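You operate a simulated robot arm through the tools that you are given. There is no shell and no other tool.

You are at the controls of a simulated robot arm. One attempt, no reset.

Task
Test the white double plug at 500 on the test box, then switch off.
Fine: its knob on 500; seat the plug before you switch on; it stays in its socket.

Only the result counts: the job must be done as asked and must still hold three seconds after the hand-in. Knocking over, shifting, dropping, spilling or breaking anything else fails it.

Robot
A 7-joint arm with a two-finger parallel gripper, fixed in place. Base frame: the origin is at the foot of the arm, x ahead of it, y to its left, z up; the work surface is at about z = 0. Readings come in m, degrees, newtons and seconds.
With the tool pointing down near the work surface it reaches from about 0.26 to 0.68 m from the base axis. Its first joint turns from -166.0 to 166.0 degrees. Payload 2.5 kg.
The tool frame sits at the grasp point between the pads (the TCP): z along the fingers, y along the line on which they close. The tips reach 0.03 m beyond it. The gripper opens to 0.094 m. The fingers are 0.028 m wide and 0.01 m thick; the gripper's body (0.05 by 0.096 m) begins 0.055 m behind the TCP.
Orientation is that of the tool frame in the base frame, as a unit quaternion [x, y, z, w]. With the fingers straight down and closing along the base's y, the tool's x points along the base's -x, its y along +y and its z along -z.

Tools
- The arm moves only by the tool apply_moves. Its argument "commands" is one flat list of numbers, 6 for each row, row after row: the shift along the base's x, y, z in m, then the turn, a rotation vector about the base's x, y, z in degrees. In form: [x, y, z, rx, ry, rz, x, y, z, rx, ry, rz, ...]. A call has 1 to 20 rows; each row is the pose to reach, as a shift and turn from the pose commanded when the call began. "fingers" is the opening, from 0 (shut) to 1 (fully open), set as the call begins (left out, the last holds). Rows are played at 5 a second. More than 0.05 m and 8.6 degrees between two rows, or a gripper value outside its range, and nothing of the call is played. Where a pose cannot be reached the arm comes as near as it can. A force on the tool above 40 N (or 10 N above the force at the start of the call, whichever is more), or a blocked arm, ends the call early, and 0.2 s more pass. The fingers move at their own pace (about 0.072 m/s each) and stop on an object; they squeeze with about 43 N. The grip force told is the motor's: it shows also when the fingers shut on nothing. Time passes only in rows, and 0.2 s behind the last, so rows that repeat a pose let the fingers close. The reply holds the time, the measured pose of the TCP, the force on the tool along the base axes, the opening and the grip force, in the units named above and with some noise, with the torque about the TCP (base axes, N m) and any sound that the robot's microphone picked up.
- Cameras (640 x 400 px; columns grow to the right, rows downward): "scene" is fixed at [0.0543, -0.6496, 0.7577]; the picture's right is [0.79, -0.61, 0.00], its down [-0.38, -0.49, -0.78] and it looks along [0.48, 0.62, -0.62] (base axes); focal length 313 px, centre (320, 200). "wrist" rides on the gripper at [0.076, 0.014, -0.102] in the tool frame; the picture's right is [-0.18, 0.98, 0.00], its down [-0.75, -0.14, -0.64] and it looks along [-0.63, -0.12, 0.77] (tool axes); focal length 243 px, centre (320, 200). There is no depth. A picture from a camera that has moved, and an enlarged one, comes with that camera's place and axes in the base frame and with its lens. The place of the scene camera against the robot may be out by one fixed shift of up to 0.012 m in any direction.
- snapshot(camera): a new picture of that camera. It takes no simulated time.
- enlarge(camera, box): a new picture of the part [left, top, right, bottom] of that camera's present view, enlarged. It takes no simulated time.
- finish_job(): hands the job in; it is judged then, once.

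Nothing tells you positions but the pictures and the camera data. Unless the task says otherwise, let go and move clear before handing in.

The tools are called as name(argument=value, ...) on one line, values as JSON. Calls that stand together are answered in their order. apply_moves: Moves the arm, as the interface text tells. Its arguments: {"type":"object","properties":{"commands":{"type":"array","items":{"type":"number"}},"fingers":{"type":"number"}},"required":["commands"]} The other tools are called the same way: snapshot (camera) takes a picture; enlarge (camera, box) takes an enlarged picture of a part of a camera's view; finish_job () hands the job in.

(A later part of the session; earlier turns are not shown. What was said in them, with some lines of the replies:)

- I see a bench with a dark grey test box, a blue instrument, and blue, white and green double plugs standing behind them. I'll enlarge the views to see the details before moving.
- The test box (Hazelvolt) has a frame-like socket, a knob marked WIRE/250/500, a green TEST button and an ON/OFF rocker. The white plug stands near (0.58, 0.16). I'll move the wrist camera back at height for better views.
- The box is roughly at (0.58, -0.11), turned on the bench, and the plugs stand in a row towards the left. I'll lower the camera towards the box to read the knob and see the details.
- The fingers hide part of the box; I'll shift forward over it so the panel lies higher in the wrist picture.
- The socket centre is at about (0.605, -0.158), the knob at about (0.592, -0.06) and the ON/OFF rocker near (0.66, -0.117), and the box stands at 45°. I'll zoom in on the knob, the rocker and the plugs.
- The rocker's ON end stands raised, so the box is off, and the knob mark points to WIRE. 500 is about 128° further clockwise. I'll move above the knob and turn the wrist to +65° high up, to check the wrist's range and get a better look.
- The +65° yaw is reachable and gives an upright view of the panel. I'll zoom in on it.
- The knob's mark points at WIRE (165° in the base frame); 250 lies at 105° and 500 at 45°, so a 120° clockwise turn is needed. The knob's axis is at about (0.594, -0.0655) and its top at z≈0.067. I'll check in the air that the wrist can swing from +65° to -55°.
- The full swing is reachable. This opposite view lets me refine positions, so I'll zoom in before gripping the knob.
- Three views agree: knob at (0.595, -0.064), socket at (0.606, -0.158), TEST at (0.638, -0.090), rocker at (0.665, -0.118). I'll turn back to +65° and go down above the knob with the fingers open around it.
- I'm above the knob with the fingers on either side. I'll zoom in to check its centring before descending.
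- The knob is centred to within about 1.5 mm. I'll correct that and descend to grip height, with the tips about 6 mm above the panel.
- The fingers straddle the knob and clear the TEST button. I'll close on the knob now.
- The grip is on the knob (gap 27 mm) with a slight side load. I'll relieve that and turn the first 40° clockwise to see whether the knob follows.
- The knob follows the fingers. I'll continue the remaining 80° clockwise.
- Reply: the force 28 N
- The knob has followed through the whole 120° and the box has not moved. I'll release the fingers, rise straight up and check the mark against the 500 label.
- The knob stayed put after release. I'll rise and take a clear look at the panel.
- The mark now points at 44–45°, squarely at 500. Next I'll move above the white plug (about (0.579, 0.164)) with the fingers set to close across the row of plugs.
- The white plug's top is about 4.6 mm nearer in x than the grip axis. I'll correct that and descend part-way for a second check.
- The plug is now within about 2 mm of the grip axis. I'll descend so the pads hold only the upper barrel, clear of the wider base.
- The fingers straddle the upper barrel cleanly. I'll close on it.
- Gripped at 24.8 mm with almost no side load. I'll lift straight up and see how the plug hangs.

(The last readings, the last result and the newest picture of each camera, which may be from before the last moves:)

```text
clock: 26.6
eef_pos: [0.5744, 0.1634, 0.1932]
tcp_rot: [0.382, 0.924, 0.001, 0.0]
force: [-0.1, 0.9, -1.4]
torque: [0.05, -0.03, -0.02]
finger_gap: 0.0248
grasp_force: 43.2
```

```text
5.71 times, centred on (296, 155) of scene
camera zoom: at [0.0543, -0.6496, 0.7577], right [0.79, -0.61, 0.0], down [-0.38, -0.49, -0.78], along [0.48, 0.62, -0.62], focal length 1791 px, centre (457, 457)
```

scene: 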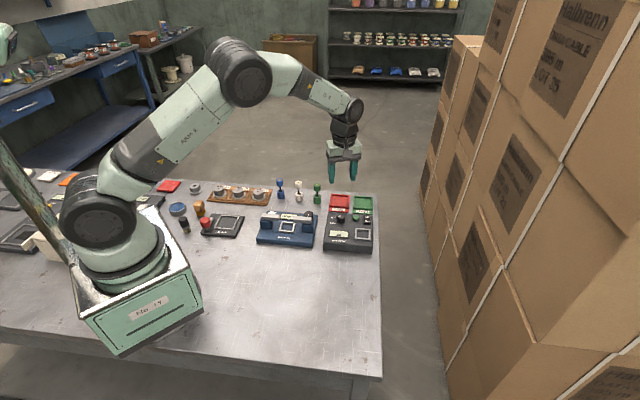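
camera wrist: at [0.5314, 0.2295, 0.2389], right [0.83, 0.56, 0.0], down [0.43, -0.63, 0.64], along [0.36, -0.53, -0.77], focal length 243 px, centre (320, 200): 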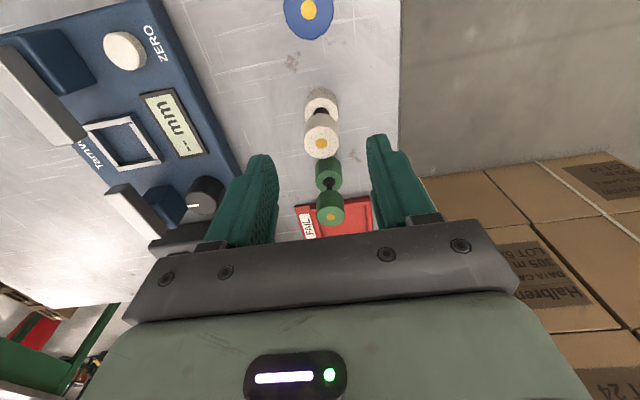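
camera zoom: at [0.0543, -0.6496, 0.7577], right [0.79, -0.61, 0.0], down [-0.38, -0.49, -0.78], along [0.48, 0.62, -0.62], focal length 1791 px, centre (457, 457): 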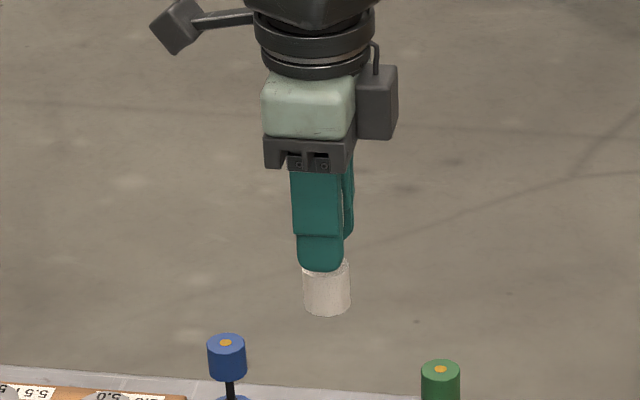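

The plug hangs upright and rigid. I'll carry it high over to the socket at about (0.606, -0.158).

apply_moves(commands=[0.00375, -0.04, 0, 0, 0, 0, 0.0075, -0.08, 0, 0, 0, 0, 0.01125, -0.12, 0, 0, 0, 0, 0.015, -0.16, 0, 0, 0, 0, 0.01875, -0.2, 0, 0, 0, 0, 0.0225, -0.24, 0, 0, 0, 0, 0.02625, -0.28, 0, 0, 0, 0, 0.03, -0.31, 0, 0, 0, 0, 0.03, -0.322, 0, 0, 0, 0, 0.03, -0.322, 0, 0, 0, 0])

snapshot(camera="wrist")

enlarge(camera="wrist", box=[240, 80, 400, 180])

enlarge(camera="scene", box=[310, 160, 406, 220])

```text
clock: 28.8
eef_pos: [0.6056, -0.1573, 0.1922]
tcp_rot: [0.383, 0.924, 0.0, 0.0]
force: [-0.7, -0.1, -1.1]
torque: [-0.02, -0.01, 0.05]
finger_gap: 0.025
grasp_force: 43.1
```

```text
taken
camera wrist: at [0.562, -0.0932, 0.2959], right [0.83, 0.56, 0.0], down [0.43, -0.63, 0.64], along [0.36, -0.53, -0.77], focal length 243 px, centre (320, 200)
```

wrist: 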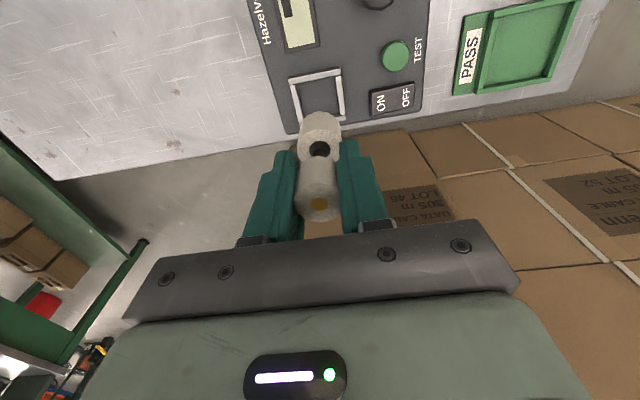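

```text
4.00 times, centred on (320, 130) of wrist
camera zoom: at [0.562, -0.0932, 0.2959], right [0.83, 0.56, 0.0], down [0.43, -0.63, 0.64], along [0.36, -0.53, -0.77], focal length 970 px, centre (320, 480)
```

zoom: 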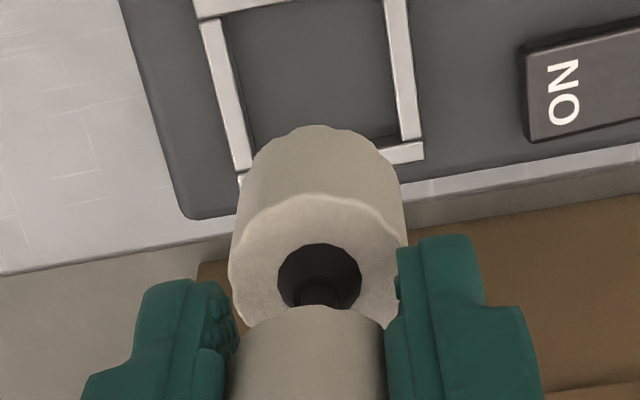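

```text
6.67 times, centred on (358, 190) of scene
camera zoom: at [0.0543, -0.6496, 0.7577], right [0.79, -0.61, 0.0], down [-0.38, -0.49, -0.78], along [0.48, 0.62, -0.62], focal length 2089 px, centre (67, 267)
```

zoom: 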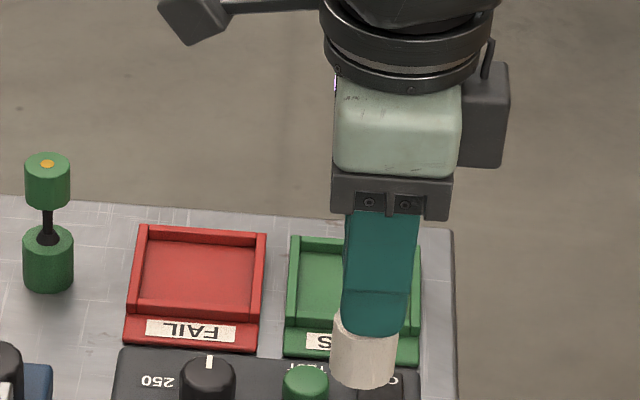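

I'm above the socket. I'll zoom in on the frame to measure its centre against the grip axis.

enlarge(camera="wrist", box=[256, 50, 384, 130])

```text
5.00 times, centred on (320, 90) of wrist
camera zoom: at [0.562, -0.0932, 0.2959], right [0.83, 0.56, 0.0], down [0.43, -0.63, 0.64], along [0.36, -0.53, -0.77], focal length 1213 px, centre (320, 750)
```

zoom: 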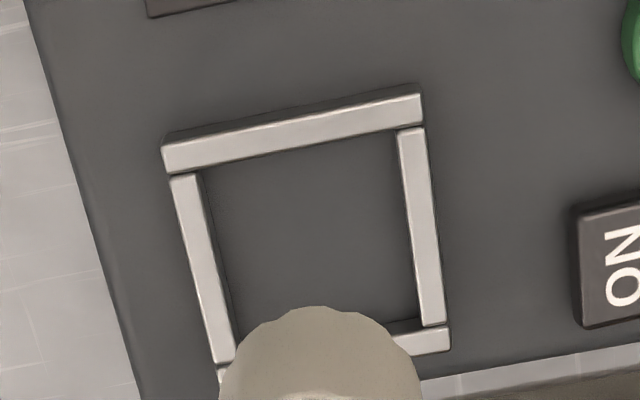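

The frame centre is about 2 mm from the grip axis. I'll correct that and lower until the plug's base is just above the frame.

apply_moves(commands=[-0.0008, -0.0021, -0.015, 0, 0, 0, -0.0008, -0.0021, -0.03, 0, 0, 0, -0.0008, -0.0021, -0.045, 0, 0, 0, -0.0008, -0.0021, -0.06, 0, 0, 0, -0.0008, -0.0021, -0.07, 0, 0, 0, -0.0008, -0.0021, -0.07, 0, 0, 0])

enlarge(camera="wrist", box=[240, 80, 400, 180])

enlarge(camera="scene", box=[320, 195, 400, 245])

```text
clock: 30.2
eef_pos: [0.6058, -0.1591, 0.1226]
tcp_rot: [0.383, 0.924, 0.0, -0.001]
force: [0.2, 0.3, -1.0]
torque: [-0.03, 0.04, 0.01]
finger_gap: 0.0249
grasp_force: 43.6
```

```text
4.00 times, centred on (320, 130) of wrist
camera zoom: at [0.5628, -0.095, 0.2257], right [0.83, 0.56, 0.0], down [0.43, -0.63, 0.64], along [0.36, -0.53, -0.77], focal length 970 px, centre (320, 480)
```

zoom: 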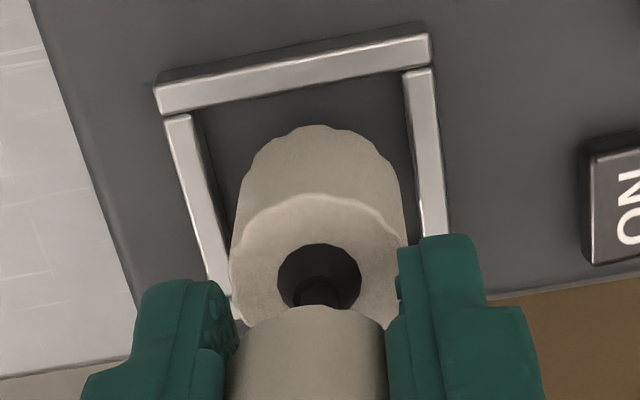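

```text
8.00 times, centred on (360, 220) of scene
camera zoom: at [0.0543, -0.6496, 0.7577], right [0.79, -0.61, 0.0], down [-0.38, -0.49, -0.78], along [0.48, 0.62, -0.62], focal length 2507 px, centre (0, 40)
```

zoom: 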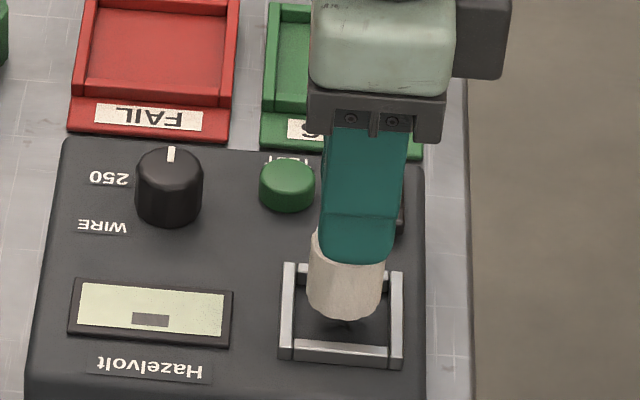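

Plug and socket are coaxial to within about 1 mm. I'll lower the last 14 mm gently and watch the force.

apply_moves(commands=[0, 0, -0.003, 0, 0, 0, 0, 0, -0.006, 0, 0, 0, 0, 0, -0.009, 0, 0, 0, 0, 0, -0.011, 0, 0, 0, 0, 0, -0.0125, 0, 0, 0])

enlarge(camera="scene", box=[320, 195, 400, 245])

enlarge(camera="wrist", box=[240, 80, 400, 180])

```text
clock: 31.4
eef_pos: [0.6052, -0.1591, 0.1112]
tcp_rot: [0.383, 0.924, 0.001, -0.001]
force: [-0.5, 0.1, -1.5]
torque: [0.01, 0.0, 0.01]
finger_gap: 0.025
grasp_force: 42.7
```

```text
8.00 times, centred on (360, 220) of scene
camera zoom: at [0.0543, -0.6496, 0.7577], right [0.79, -0.61, 0.0], down [-0.38, -0.49, -0.78], along [0.48, 0.62, -0.62], focal length 2507 px, centre (0, 40)
```

zoom: 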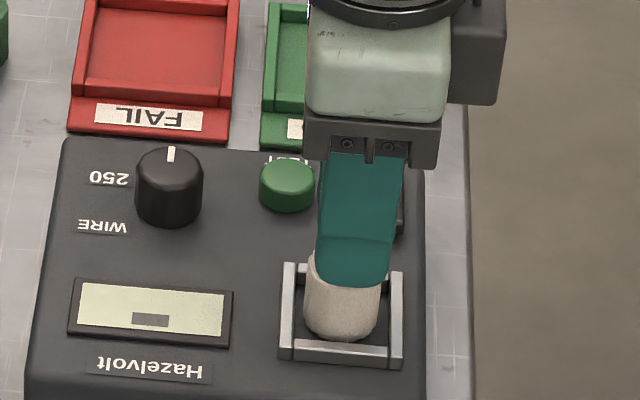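

```text
4.00 times, centred on (320, 130) of wrist
camera zoom: at [0.5624, -0.0949, 0.2135], right [0.83, 0.56, 0.0], down [0.43, -0.63, 0.64], along [0.36, -0.53, -0.77], focal length 970 px, centre (320, 480)
```

zoom: 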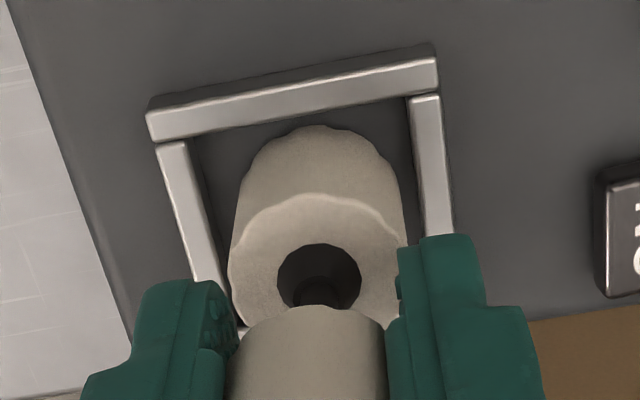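

The base is inside the frame but not touching yet. I'll go down in 1 mm steps until contact shows.

apply_moves(commands=[0, 0, -0.001, 0, 0, 0, 0, 0, -0.002, 0, 0, 0, 0, 0, -0.003, 0, 0, 0])

```text
clock: 32.2
eef_pos: [0.6049, -0.1596, 0.1095]
tcp_rot: [0.382, 0.924, 0.001, 0.0]
force: [-2.6, 1.4, 6.5]
torque: [0.0, 0.17, -0.04]
finger_gap: 0.0252
grasp_force: 42.9
```

Contact at TCP z≈0.109 with about 6.5 N upward, which matches the plug's base on the socket floor. I'll check the pictures before letting go.

enlarge(camera="scene", box=[340, 215, 388, 245])

enlarge(camera="wrist", box=[240, 80, 400, 180])

```text
13.33 times, centred on (364, 230) of scene
camera zoom: at [0.0543, -0.6496, 0.7577], right [0.79, -0.61, 0.0], down [-0.38, -0.49, -0.78], along [0.48, 0.62, -0.62], focal length 4178 px, centre (-267, -200)
```

zoom: 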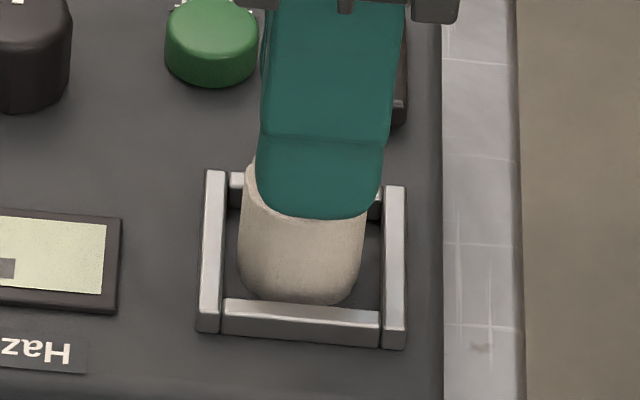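

```text
4.00 times, centred on (320, 130) of wrist
camera zoom: at [0.5622, -0.0945, 0.2111], right [0.83, 0.56, 0.0], down [0.43, -0.63, 0.64], along [0.36, -0.53, -0.77], focal length 970 px, centre (320, 480)
```

zoom: 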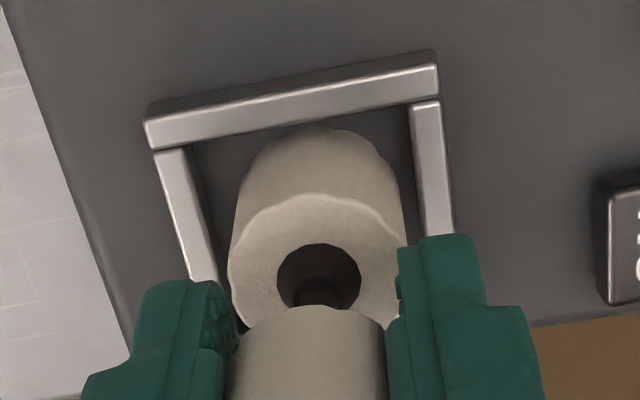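

The base sits inside the frame all round. I'll open the fingers in place.

apply_moves(commands=[0, 0, 0.001, 0, 0, 0, 0, 0, 0.001, 0, 0, 0, 0, 0, 0.001, 0, 0, 0], fingers=0.6)

enlarge(camera="scene", box=[330, 195, 394, 245])

enlarge(camera="wrist", box=[240, 80, 400, 210])

```text
clock: 33.0
eef_pos: [0.6042, -0.1587, 0.1097]
tcp_rot: [0.382, 0.924, 0.0, 0.0]
force: [0.7, -0.2, 0.7]
torque: [-0.02, 0.03, 0.02]
finger_gap: 0.0565
grasp_force: 0.1
```

```text
8.00 times, centred on (362, 220) of scene
camera zoom: at [0.0543, -0.6496, 0.7577], right [0.79, -0.61, 0.0], down [-0.38, -0.49, -0.78], along [0.48, 0.62, -0.62], focal length 2507 px, centre (-16, 40)
```

zoom: 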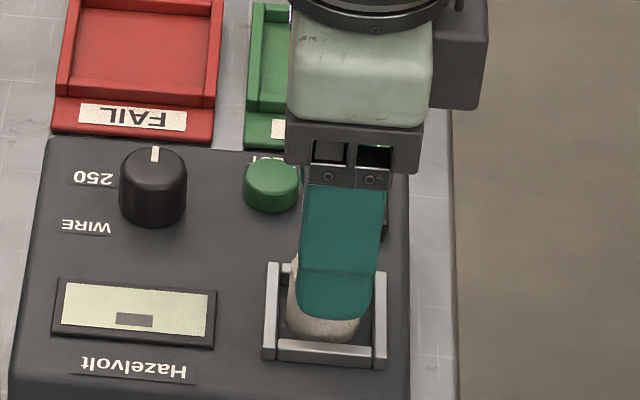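

```text
3.08 times, centred on (320, 145) of wrist
camera zoom: at [0.5614, -0.095, 0.2119], right [0.83, 0.56, 0.0], down [0.43, -0.63, 0.64], along [0.36, -0.53, -0.77], focal length 746 px, centre (320, 369)
```

zoom: 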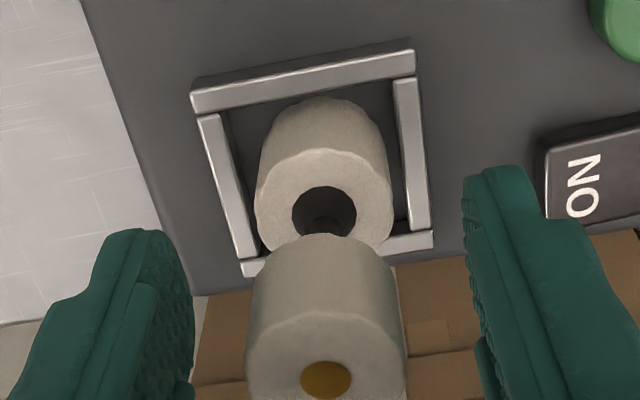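

The plug stands freely in the socket. I'll rise straight up and check it from above.

apply_moves(commands=[0, 0, 0.02, 0, 0, 0, 0, 0, 0.045, 0, 0, 0, 0, 0, 0.08, 0, 0, 0, 0, 0, 0.115, 0, 0, 0, 0, 0, 0.115, 0, 0, 0])

snapshot(camera="wrist")

enlarge(camera="scene", box=[320, 195, 400, 245])

```text
clock: 34.2
eef_pos: [0.6048, -0.158, 0.2247]
tcp_rot: [0.383, 0.924, 0.0, 0.0]
force: [0.3, -0.1, 1.3]
torque: [0.02, -0.03, -0.01]
finger_gap: 0.0564
grasp_force: 0.1
```

```text
taken
camera wrist: at [0.5616, -0.0931, 0.328], right [0.83, 0.56, 0.0], down [0.43, -0.63, 0.64], along [0.36, -0.53, -0.77], focal length 243 px, centre (320, 200)
```

wrist: 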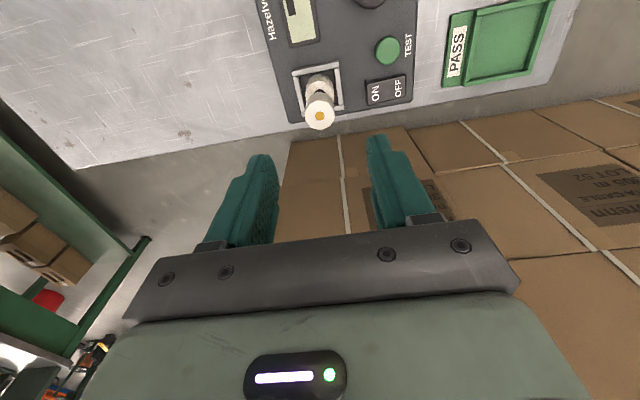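

```text
8.00 times, centred on (360, 220) of scene
camera zoom: at [0.0543, -0.6496, 0.7577], right [0.79, -0.61, 0.0], down [-0.38, -0.49, -0.78], along [0.48, 0.62, -0.62], focal length 2507 px, centre (0, 40)
```

zoom: 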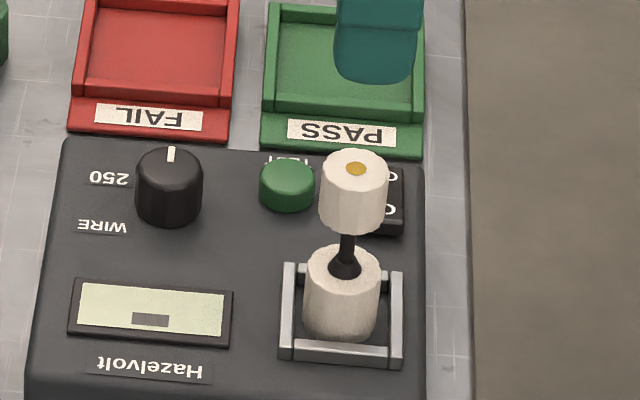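

The plug stands upright and centred in the socket. Next I'll close the fingers, turn to +45° so the gripper's narrow side faces the plug, and go above the rocker's ON end.

apply_moves(commands=[0.005, 0.003, 0, 0, 0, 8, 0.01, 0.006, 0, 0, 0, 16, 0.015, 0.009, 0, 0, 0, 24, 0.02, 0.012, 0, 0, 0, 32, 0.025, 0.015, 0, 0, 0, 40, 0.03, 0.018, 0, 0, 0, 48, 0.035, 0.021, 0, 0, 0, 56, 0.04, 0.024, 0, 0, 0, 64, 0.045, 0.027, 0, 0, 0, 72, 0.049, 0.029, 0, 0, 0, 80, 0.049, 0.029, -0.015, 0, 0, 87, 0.049, 0.029, -0.03, 0, 0, 90, 0.049, 0.029, -0.045, 0, 0, 90, 0.049, 0.029, -0.06, 0, 0, 90, 0.049, 0.029, -0.06, 0, 0, 90], fingers=0)

snapshot(camera="wrist")

snapshot(camera="scene")

enlarge(camera="scene", box=[310, 170, 406, 230])

```text
clock: 37.4
eef_pos: [0.6545, -0.1305, 0.164]
tcp_rot: [-0.383, 0.924, 0.0, 0.0]
force: [0.0, -0.4, 0.0]
torque: [-0.02, 0.01, -0.02]
finger_gap: 0.0
grasp_force: 32.2
```

```text
taken
camera wrist: at [0.5913, -0.1737, 0.2665], right [-0.56, 0.83, 0.0], down [0.63, 0.43, 0.64], along [0.53, 0.36, -0.77], focal length 243 px, centre (320, 200)
```

wrist: 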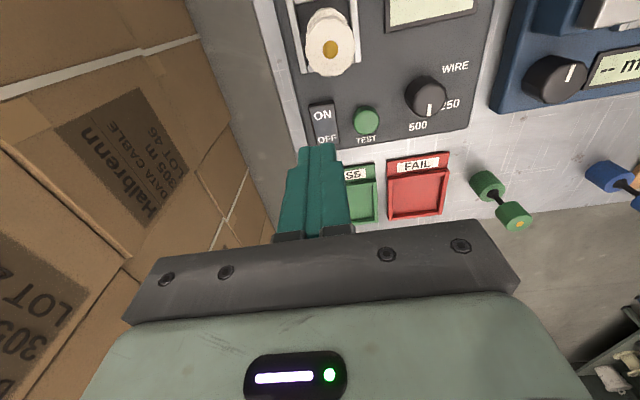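

```text
taken
```

scene: 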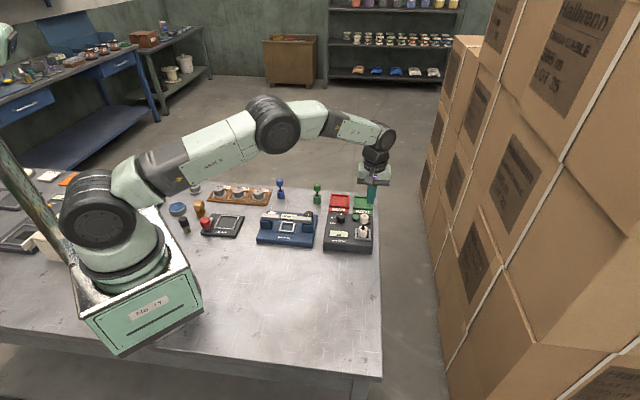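

```text
6.67 times, centred on (358, 200) of scene
camera zoom: at [0.0543, -0.6496, 0.7577], right [0.79, -0.61, 0.0], down [-0.38, -0.49, -0.78], along [0.48, 0.62, -0.62], focal length 2089 px, centre (67, 200)
```

zoom: 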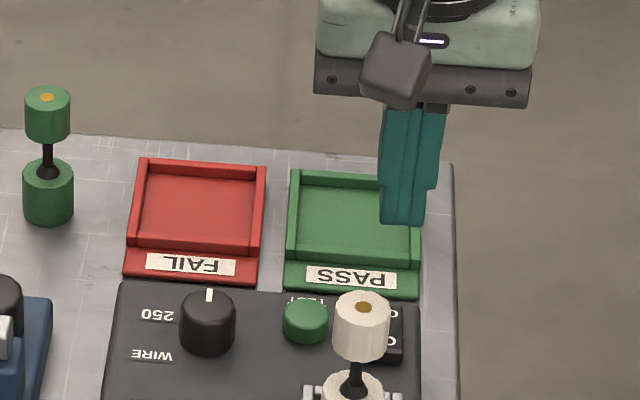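

The reach is fine here and the grip axis points at the ON end. I'll zoom in on the rocker to confirm where the tip will land.

enlarge(camera="wrist", box=[272, 70, 400, 150])

```text
5.00 times, centred on (336, 110) of wrist
camera zoom: at [0.5913, -0.1737, 0.2665], right [-0.56, 0.83, 0.0], down [0.63, 0.43, 0.64], along [0.53, 0.36, -0.77], focal length 1213 px, centre (240, 650)
```

zoom: 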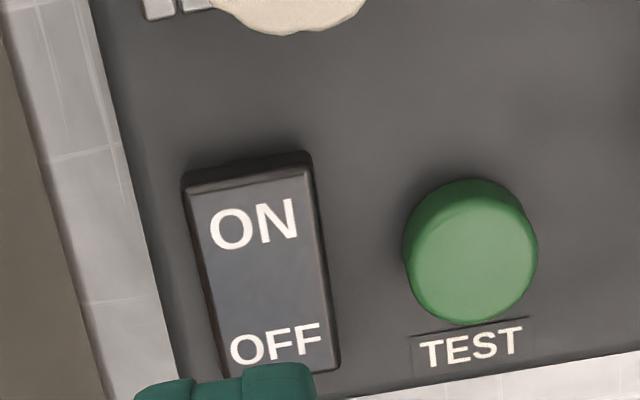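

The rocker's centre is at (0.665, -0.1175) and the tip will land about 17 mm to the ON side of the pivot. I'll descend to just above it.

apply_moves(commands=[0, 0, -0.02, 0, 0, 0, 0, 0, -0.04, 0, 0, 0, 0, 0, -0.06, 0, 0, 0, 0, 0, -0.072, 0, 0, 0, 0, 0, -0.072, 0, 0, 0])

enlarge(camera="wrist", box=[240, 80, 400, 180])

enlarge(camera="scene", box=[330, 185, 410, 235])

```text
clock: 38.6
eef_pos: [0.6532, -0.1311, 0.0921]
tcp_rot: [-0.382, 0.924, 0.0, 0.001]
force: [1.0, -0.1, 0.5]
torque: [0.03, 0.02, 0.01]
finger_gap: 0.0
grasp_force: 33.2
```

```text
4.00 times, centred on (320, 130) of wrist
camera zoom: at [0.5899, -0.1746, 0.1942], right [-0.56, 0.83, 0.0], down [0.63, 0.43, 0.64], along [0.53, 0.36, -0.77], focal length 970 px, centre (320, 480)
```

zoom: 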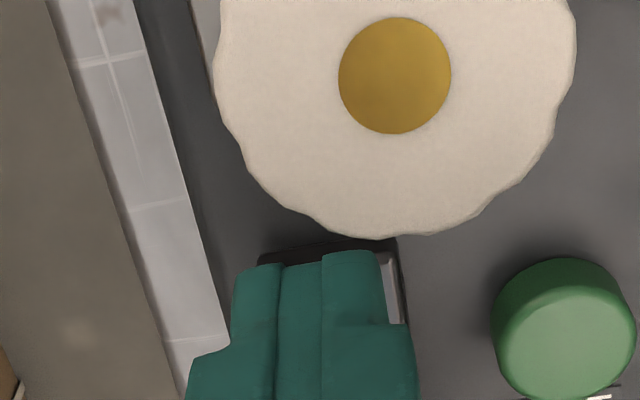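

```text
8.00 times, centred on (370, 210) of scene
camera zoom: at [0.0543, -0.6496, 0.7577], right [0.79, -0.61, 0.0], down [-0.38, -0.49, -0.78], along [0.48, 0.62, -0.62], focal length 2507 px, centre (-80, 120)
```

zoom: 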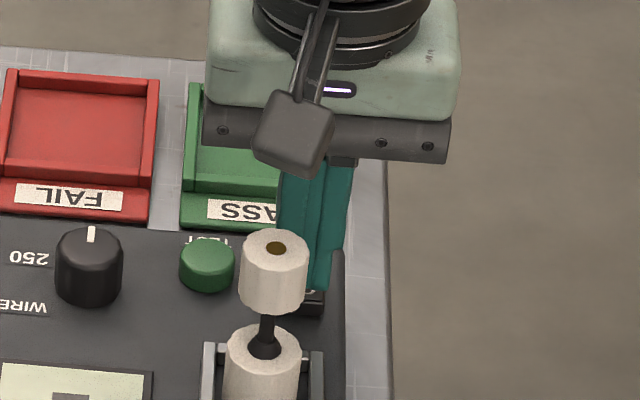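

The tip is right above the ON end with the plug clear. I'll press down in small steps.

apply_moves(commands=[0, 0, -0.003, 0, 0, 0, 0, 0, -0.006, 0, 0, 0, 0, 0, -0.008, 0, 0, 0, 0, 0, -0.01, 0, 0, 0, 0, 0, -0.012, 0, 0, 0])

```text
clock: 39.8
eef_pos: [0.6549, -0.1295, 0.0792]
tcp_rot: [-0.383, 0.924, 0.0, 0.001]
force: [-0.8, -0.1, 0.6]
torque: [0.02, 0.01, 0.0]
finger_gap: 0.0001
grasp_force: 32.8
```

No contact yet (tips at z≈0.049). I'll keep pressing down in 1.5 mm steps.

apply_moves(commands=[0, 0, -0.0015, 0, 0, 0, 0, 0, -0.003, 0, 0, 0, 0, 0, -0.0045, 0, 0, 0])

enlarge(camera="scene", box=[330, 185, 410, 235])

enlarge(camera="wrist", box=[240, 80, 400, 180])

```text
clock: 40.8
eef_pos: [0.655, -0.1314, 0.0793]
tcp_rot: [-0.382, 0.924, -0.001, 0.001]
force: [-1.8, 1.0, 2.7]
torque: [0.01, 0.06, 0.02]
finger_gap: 0.0002
grasp_force: 33.1
stopped in row 3: the force on the tool passed its limit at 42 N (the readings are from after the stop); the commanded pose is now the measured one
```

```text
8.00 times, centred on (370, 210) of scene
camera zoom: at [0.0543, -0.6496, 0.7577], right [0.79, -0.61, 0.0], down [-0.38, -0.49, -0.78], along [0.48, 0.62, -0.62], focal length 2507 px, centre (-80, 120)
```

zoom: 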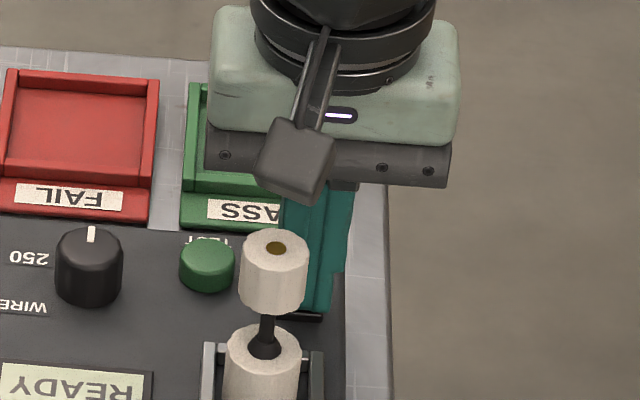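

```text
4.00 times, centred on (320, 130) of wrist
camera zoom: at [0.592, -0.1751, 0.1811], right [-0.56, 0.83, 0.0], down [0.63, 0.43, 0.64], along [0.53, 0.36, -0.77], focal length 970 px, centre (320, 480)
```

zoom: 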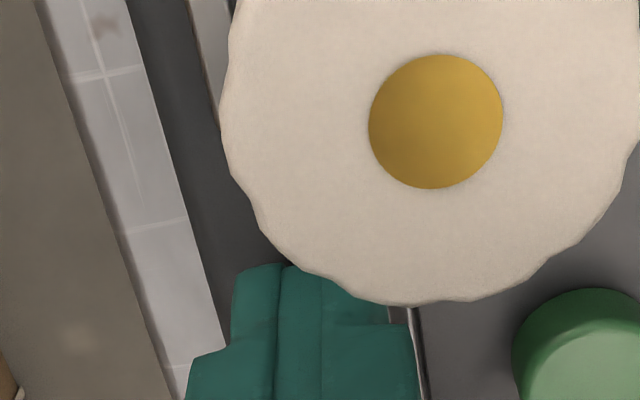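

The display now reads READY, so the box is on with the plug seated. I'll rise and move over the TEST button at about (0.639, -0.090).

apply_moves(commands=[0, 0, 0.015, 0, 0, 0, 0, 0, 0.04, 0, 0, 0, 0, 0, 0.07, 0, 0, 0, -0.008, 0.02, 0.075, 0, 0, 0, -0.0155, 0.041, 0.075, 0, 0, 0, -0.0155, 0.041, 0.075, 0, 0, 0])

snapshot(camera="wrist")

enlarge(camera="wrist", box=[240, 70, 400, 170])

enlarge(camera="scene", box=[310, 195, 390, 245])

```text
clock: 42.2
eef_pos: [0.6399, -0.0886, 0.1529]
tcp_rot: [-0.383, 0.924, 0.0, 0.0]
force: [0.9, 0.5, 0.3]
torque: [0.0, -0.01, -0.01]
finger_gap: 0.0
grasp_force: 33.2
```

```text
taken
camera wrist: at [0.5757, -0.1324, 0.2556], right [-0.56, 0.83, 0.0], down [0.63, 0.43, 0.64], along [0.53, 0.36, -0.77], focal length 243 px, centre (320, 200)
```

wrist: 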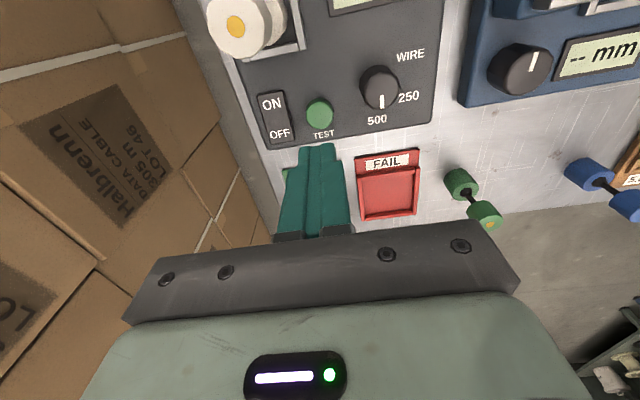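

```text
4.00 times, centred on (320, 120) of wrist
camera zoom: at [0.5757, -0.1324, 0.2556], right [-0.56, 0.83, 0.0], down [0.63, 0.43, 0.64], along [0.53, 0.36, -0.77], focal length 970 px, centre (320, 520)
```

zoom: 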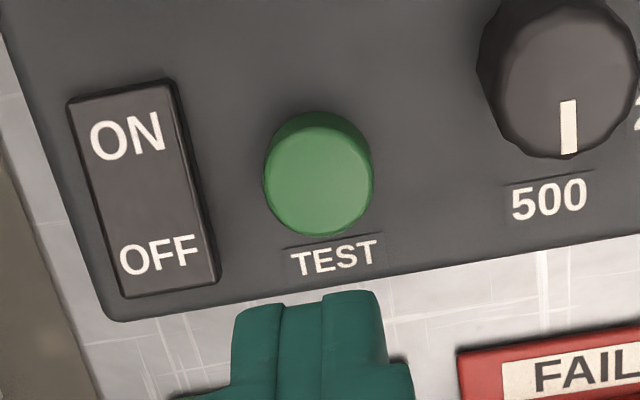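

```text
8.00 times, centred on (350, 220) of scene
camera zoom: at [0.0543, -0.6496, 0.7577], right [0.79, -0.61, 0.0], down [-0.38, -0.49, -0.78], along [0.48, 0.62, -0.62], focal length 2507 px, centre (80, 40)
```

zoom: 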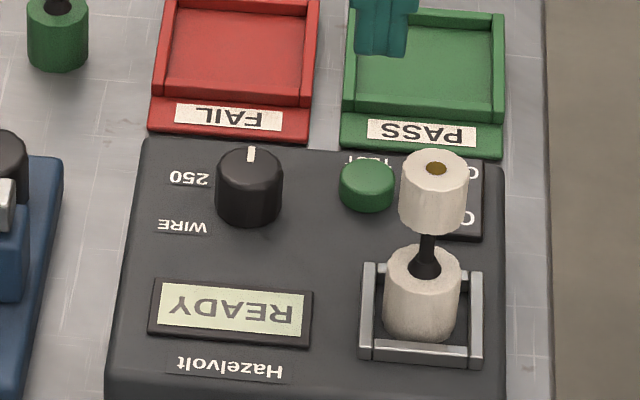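

READY is showing and the knob is on 500; the grip axis lies over the TEST button. I'll descend close to it.

apply_moves(commands=[0, 0, -0.02, 0, 0, 0, 0, 0, -0.04, 0, 0, 0, 0, 0, -0.055, 0, 0, 0, 0, 0, -0.064, 0, 0, 0, 0, 0, -0.067, 0, 0, 0])

enlarge(camera="scene", box=[310, 195, 390, 245])

enlarge(camera="wrist", box=[240, 70, 400, 170])

```text
clock: 43.4
eef_pos: [0.6384, -0.0903, 0.0854]
tcp_rot: [-0.382, 0.924, -0.001, -0.001]
force: [0.4, 0.4, -0.3]
torque: [-0.02, 0.03, 0.0]
finger_gap: 0.0
grasp_force: 33.1
```

```text
8.00 times, centred on (350, 220) of scene
camera zoom: at [0.0543, -0.6496, 0.7577], right [0.79, -0.61, 0.0], down [-0.38, -0.49, -0.78], along [0.48, 0.62, -0.62], focal length 2507 px, centre (80, 40)
```

zoom: 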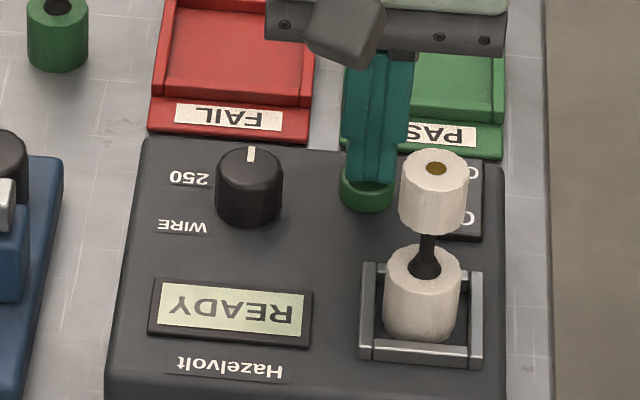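

```text
4.00 times, centred on (320, 120) of wrist
camera zoom: at [0.5755, -0.1339, 0.1884], right [-0.56, 0.83, 0.0], down [0.63, 0.43, 0.64], along [0.53, 0.36, -0.77], focal length 970 px, centre (320, 520)
```

zoom: 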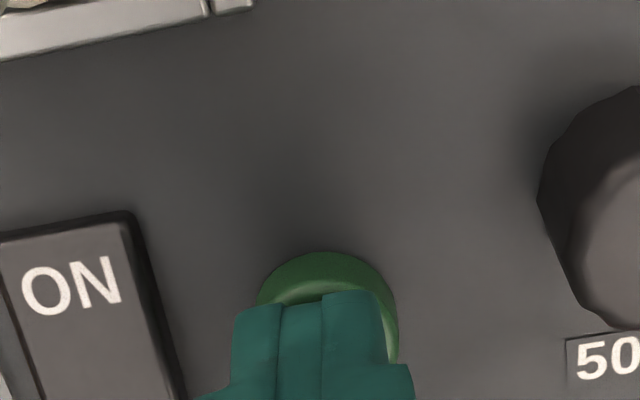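

The tip is just over the TEST button. I'll press it in 1 mm steps.

apply_moves(commands=[0, 0, -0.001, 0, 0, 0, 0, 0, -0.002, 0, 0, 0, 0, 0, -0.003, 0, 0, 0, 0, 0, -0.004, 0, 0, 0, 0, 0, -0.005, 0, 0, 0])

enlarge(camera="scene", box=[310, 195, 390, 245])

```text
clock: 44.6
eef_pos: [0.6404, -0.0889, 0.0802]
tcp_rot: [-0.382, 0.924, -0.001, 0.0]
force: [0.3, -0.8, 0.6]
torque: [-0.03, 0.02, -0.03]
finger_gap: 0.0001
grasp_force: 32.9
```

```text
8.00 times, centred on (350, 220) of scene
camera zoom: at [0.0543, -0.6496, 0.7577], right [0.79, -0.61, 0.0], down [-0.38, -0.49, -0.78], along [0.48, 0.62, -0.62], focal length 2507 px, centre (80, 40)
```

zoom: 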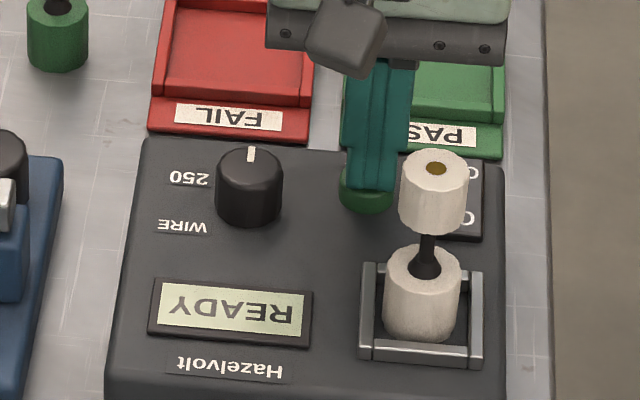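

Still no contact force; the button's top is a little lower than I took it. I'll go on pressing in 1 mm steps.

apply_moves(commands=[0, 0, -0.001, 0, 0, 0, 0, 0, -0.002, 0, 0, 0, 0, 0, -0.003, 0, 0, 0, 0, 0, -0.004, 0, 0, 0])

enlarge(camera="scene", box=[310, 195, 390, 245])

```text
clock: 45.6
eef_pos: [0.6395, -0.0899, 0.0771]
tcp_rot: [-0.383, 0.924, 0.0, 0.0]
force: [0.2, 1.5, 2.8]
torque: [0.03, 0.03, 0.01]
finger_gap: 0.0
grasp_force: 33.4
heard: click
```

```text
8.00 times, centred on (350, 220) of scene
camera zoom: at [0.0543, -0.6496, 0.7577], right [0.79, -0.61, 0.0], down [-0.38, -0.49, -0.78], along [0.48, 0.62, -0.62], focal length 2507 px, centre (80, 40)
```

zoom: 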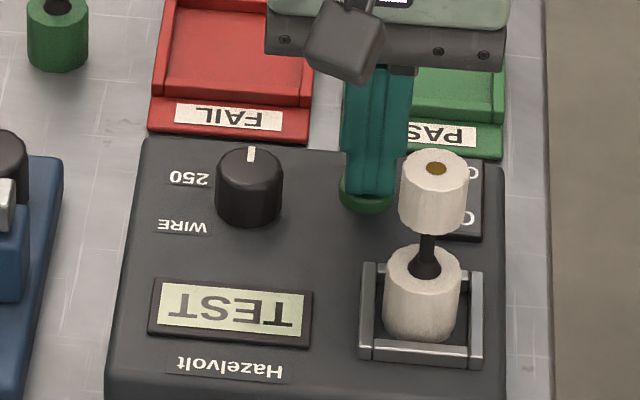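

A click was heard and the display shows TEST, so the test is running. I'll hold the button for a moment and watch the display.

apply_moves(commands=[0, 0, 0, 0, 0, 0, 0, 0, 0, 0, 0, 0, 0, 0, 0, 0, 0, 0, 0, 0, 0, 0, 0, 0, 0, 0, 0, 0, 0, 0])

enlarge(camera="scene", box=[310, 195, 390, 245])

```text
clock: 46.8
eef_pos: [0.6385, -0.0896, 0.0779]
tcp_rot: [-0.383, 0.924, -0.001, -0.001]
force: [0.6, 1.0, 2.8]
torque: [0.02, -0.03, 0.05]
finger_gap: 0.0001
grasp_force: 33.1
```

```text
8.00 times, centred on (350, 220) of scene
camera zoom: at [0.0543, -0.6496, 0.7577], right [0.79, -0.61, 0.0], down [-0.38, -0.49, -0.78], along [0.48, 0.62, -0.62], focal length 2507 px, centre (80, 40)
```

zoom: 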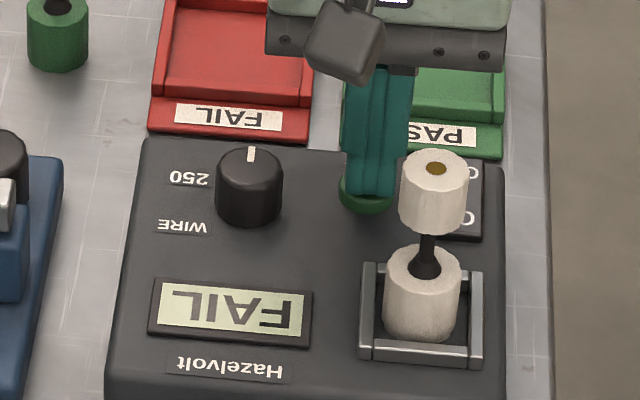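

The test finished with the result FAIL on the display; that is the plug's outcome, and it stays in the socket as asked. I'll let go of the button, rise and move above the rocker's OFF end.

apply_moves(commands=[0, 0, 0.01, 0, 0, 0, 0, 0, 0.03, 0, 0, 0, 0, 0, 0.06, 0, 0, 0, 0.018, -0.009, 0.07, 0, 0, 0, 0.036, -0.0175, 0.07, 0, 0, 0, 0.036, -0.0175, 0.07, 0, 0, 0])

snapshot(camera="wrist")

enlarge(camera="wrist", box=[256, 80, 384, 160])

enlarge(camera="scene", box=[310, 180, 406, 240])

```text
clock: 48.2
eef_pos: [0.6753, -0.1075, 0.1488]
tcp_rot: [-0.382, 0.924, 0.0, 0.0]
force: [0.6, 0.1, -0.3]
torque: [0.04, 0.0, -0.01]
finger_gap: 0.0
grasp_force: 32.8
```

```text
taken
camera wrist: at [0.6124, -0.1524, 0.252], right [-0.56, 0.83, 0.0], down [0.63, 0.43, 0.64], along [0.53, 0.36, -0.77], focal length 243 px, centre (320, 200)
```

wrist: 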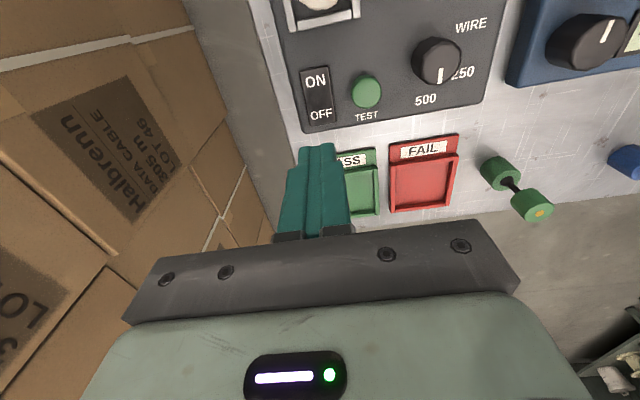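

```text
5.00 times, centred on (320, 120) of wrist
camera zoom: at [0.6124, -0.1524, 0.252], right [-0.56, 0.83, 0.0], down [0.63, 0.43, 0.64], along [0.53, 0.36, -0.77], focal length 1213 px, centre (320, 600)
```

zoom: 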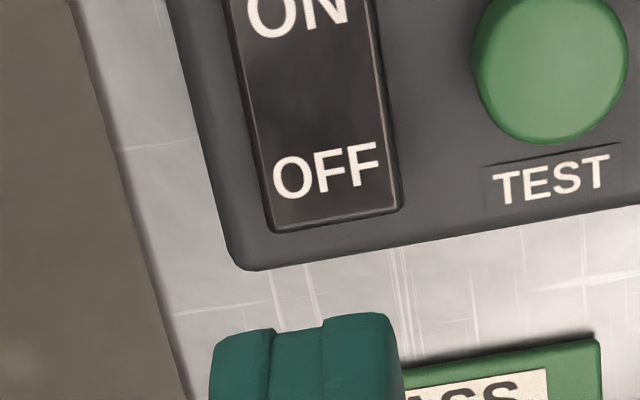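

```text
6.67 times, centred on (358, 210) of scene
camera zoom: at [0.0543, -0.6496, 0.7577], right [0.79, -0.61, 0.0], down [-0.38, -0.49, -0.78], along [0.48, 0.62, -0.62], focal length 2089 px, centre (67, 133)
```

zoom: 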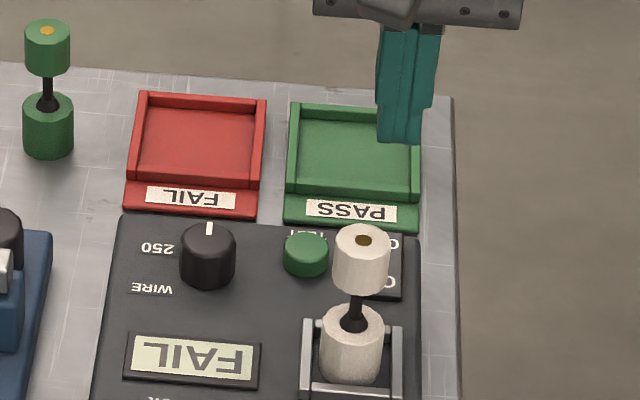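

Reach above the OFF end is fine. I'll shift 2–3 mm further out from the pivot and descend to just above it.

apply_moves(commands=[0.002, 0.002, -0.02, 0, 0, 0, 0.002, 0.002, -0.04, 0, 0, 0, 0.002, 0.002, -0.055, 0, 0, 0, 0.002, 0.002, -0.064, 0, 0, 0, 0.002, 0.002, -0.064, 0, 0, 0])

enlarge(camera="wrist", box=[240, 80, 400, 180])

enlarge(camera="scene", box=[310, 195, 390, 245])

```text
clock: 49.4
eef_pos: [0.6786, -0.1069, 0.0836]
tcp_rot: [-0.383, 0.924, 0.0, 0.0]
force: [-0.6, 0.6, -0.2]
torque: [-0.02, -0.01, 0.01]
finger_gap: 0.0004
grasp_force: 33.2
```

```text
4.00 times, centred on (320, 130) of wrist
camera zoom: at [0.615, -0.151, 0.186], right [-0.56, 0.83, 0.0], down [0.63, 0.43, 0.64], along [0.53, 0.36, -0.77], focal length 970 px, centre (320, 480)
```

zoom: 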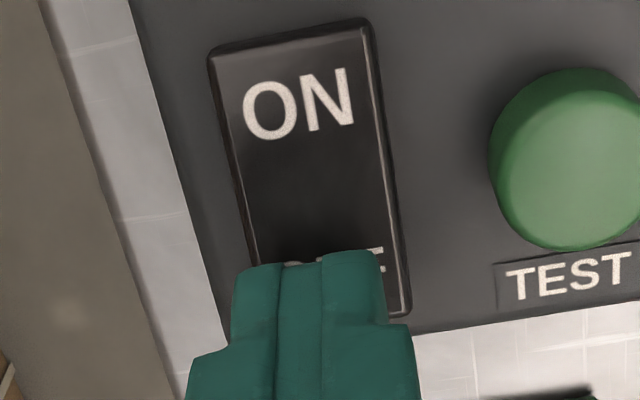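

```text
8.00 times, centred on (350, 220) of scene
camera zoom: at [0.0543, -0.6496, 0.7577], right [0.79, -0.61, 0.0], down [-0.38, -0.49, -0.78], along [0.48, 0.62, -0.62], focal length 2507 px, centre (80, 40)
```

zoom: 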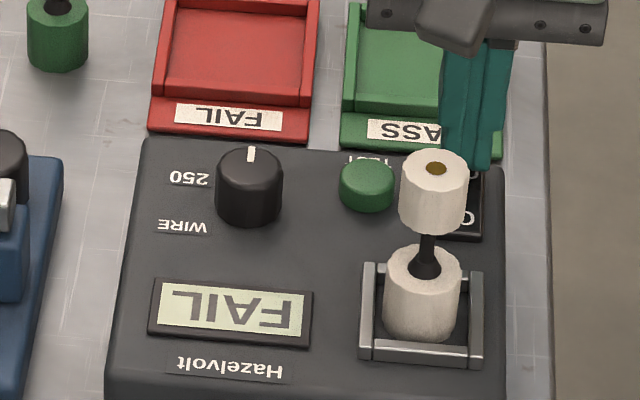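

The tip is over the OFF end, and the pose is tracked well. I'll press down in small steps.

apply_moves(commands=[0, 0, -0.0015, 0, 0, 0, 0, 0, -0.003, 0, 0, 0, 0, 0, -0.0045, 0, 0, 0, 0, 0, -0.006, 0, 0, 0, 0, 0, -0.0075, 0, 0, 0, 0, 0, -0.009, 0, 0, 0])

enlarge(camera="scene", box=[310, 195, 390, 245])

enlarge(camera="wrist", box=[240, 80, 400, 180])

```text
clock: 50.9
eef_pos: [0.6772, -0.1061, 0.0791]
tcp_rot: [-0.382, 0.924, -0.001, 0.001]
force: [-0.9, 0.3, 3.8]
torque: [0.0, 0.09, -0.04]
finger_gap: 0.0
grasp_force: 33.5
stopped in row 6: the force on the tool passed its limit at 42 N (the readings are from after the stop); the commanded pose is now the measured one
```

```text
8.00 times, centred on (350, 220) of scene
camera zoom: at [0.0543, -0.6496, 0.7577], right [0.79, -0.61, 0.0], down [-0.38, -0.49, -0.78], along [0.48, 0.62, -0.62], focal length 2507 px, centre (80, 40)
```

zoom: 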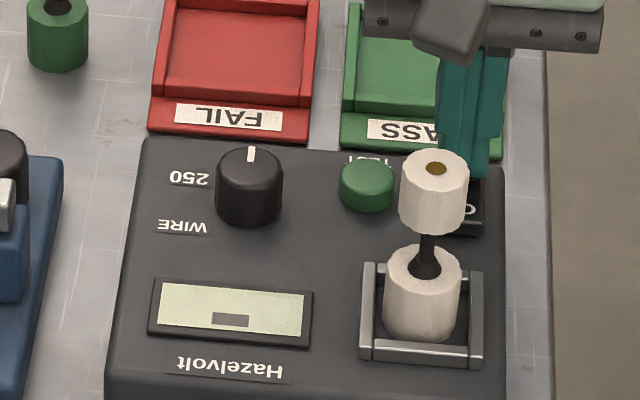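

```text
4.00 times, centred on (320, 130) of wrist
camera zoom: at [0.6148, -0.1494, 0.1809], right [-0.56, 0.83, 0.0], down [0.63, 0.43, 0.64], along [0.53, 0.36, -0.77], focal length 970 px, centre (320, 480)
```

zoom: 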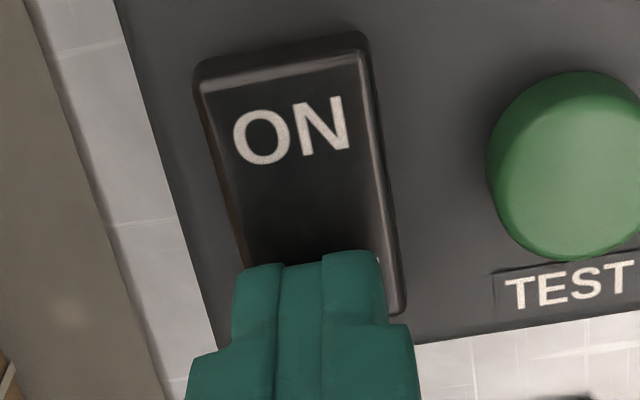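

The display has gone back to its off state and the ON end is raised again. I'll rise straight up and move clear.

apply_moves(commands=[0, 0, 0.015, 0, 0, 0, 0, 0, 0.045, 0, 0, 0, 0, 0, 0.085, 0, 0, 0, 0, 0, 0.125, 0, 0, 0, -0.02, 0.01, 0.16, 0, 0, 0, -0.05, 0.03, 0.19, 0, 0, 0, -0.09, 0.05, 0.21, 0, 0, 0, -0.13, 0.06, 0.22, 0, 0, 0, -0.17, 0.07, 0.23, 0, 0, 0, -0.17, 0.07, 0.23, 0, 0, 0])

snapshot(camera="scene")

enlarge(camera="scene", box=[310, 190, 390, 240])

enlarge(camera="scene", box=[240, 170, 400, 270])

```text
clock: 53.1
eef_pos: [0.5069, -0.0348, 0.3052]
tcp_rot: [-0.381, 0.924, -0.001, 0.002]
force: [0.1, -0.6, -0.1]
torque: [-0.01, -0.03, -0.02]
finger_gap: 0.0002
grasp_force: 33.0
```

```text
taken
```

scene: 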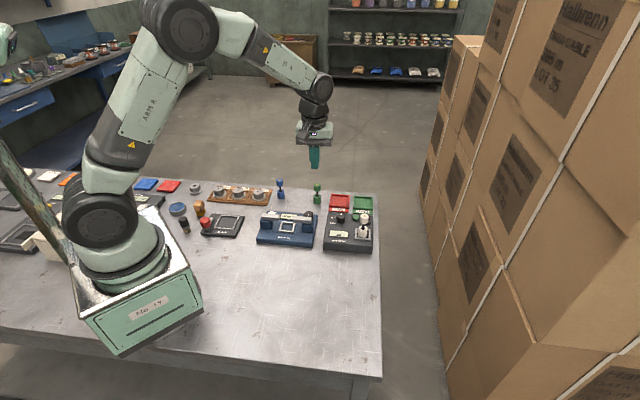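

```text
8.00 times, centred on (350, 215) of scene
camera zoom: at [0.0543, -0.6496, 0.7577], right [0.79, -0.61, 0.0], down [-0.38, -0.49, -0.78], along [0.48, 0.62, -0.62], focal length 2507 px, centre (80, 80)
```

zoom: 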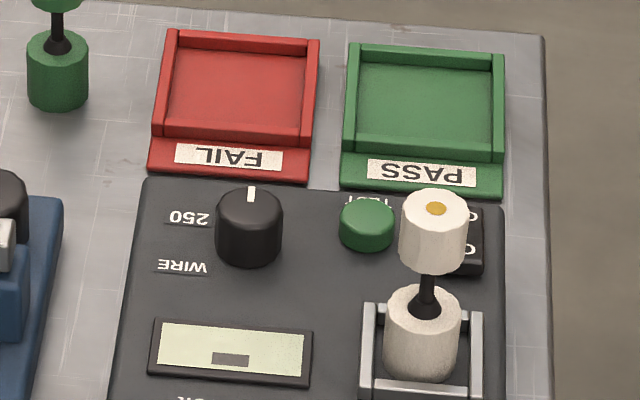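

```text
4.00 times, centred on (320, 220) of scene
camera zoom: at [0.0543, -0.6496, 0.7577], right [0.79, -0.61, 0.0], down [-0.38, -0.49, -0.78], along [0.48, 0.62, -0.62], focal length 1254 px, centre (320, 120)
```

zoom: 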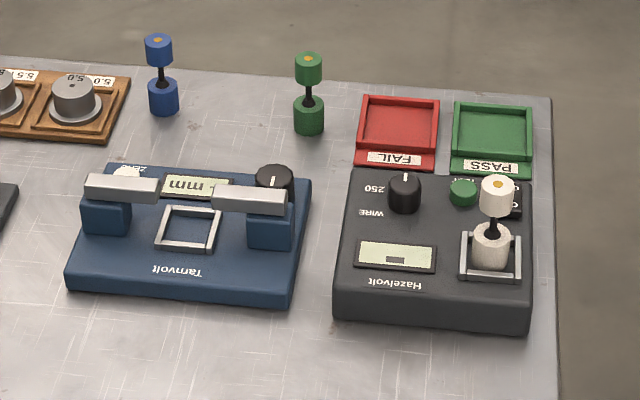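

Everything looks right: the knob is on 500, the white plug stands upright in the socket, the display shows its off state, nothing else has moved, and the arm is clear. I'll hand in now.

finish_job()

```text
The job is handed in.
```

I tested the white double plug at 500, and **it failed**: the display went from READY to TEST to FAIL.

- **Order of work:** I set the knob to 500, seated the plug in the socket, switched on, held TEST until the result showed, then switched off.
- **At hand-in:** the knob was on 500, the display was back to its off state and the white plug was upright in its socket. The arm was clear, and nothing else appeared to have moved in the last pictures.

The hand-in was accepted, but no verdict came back.
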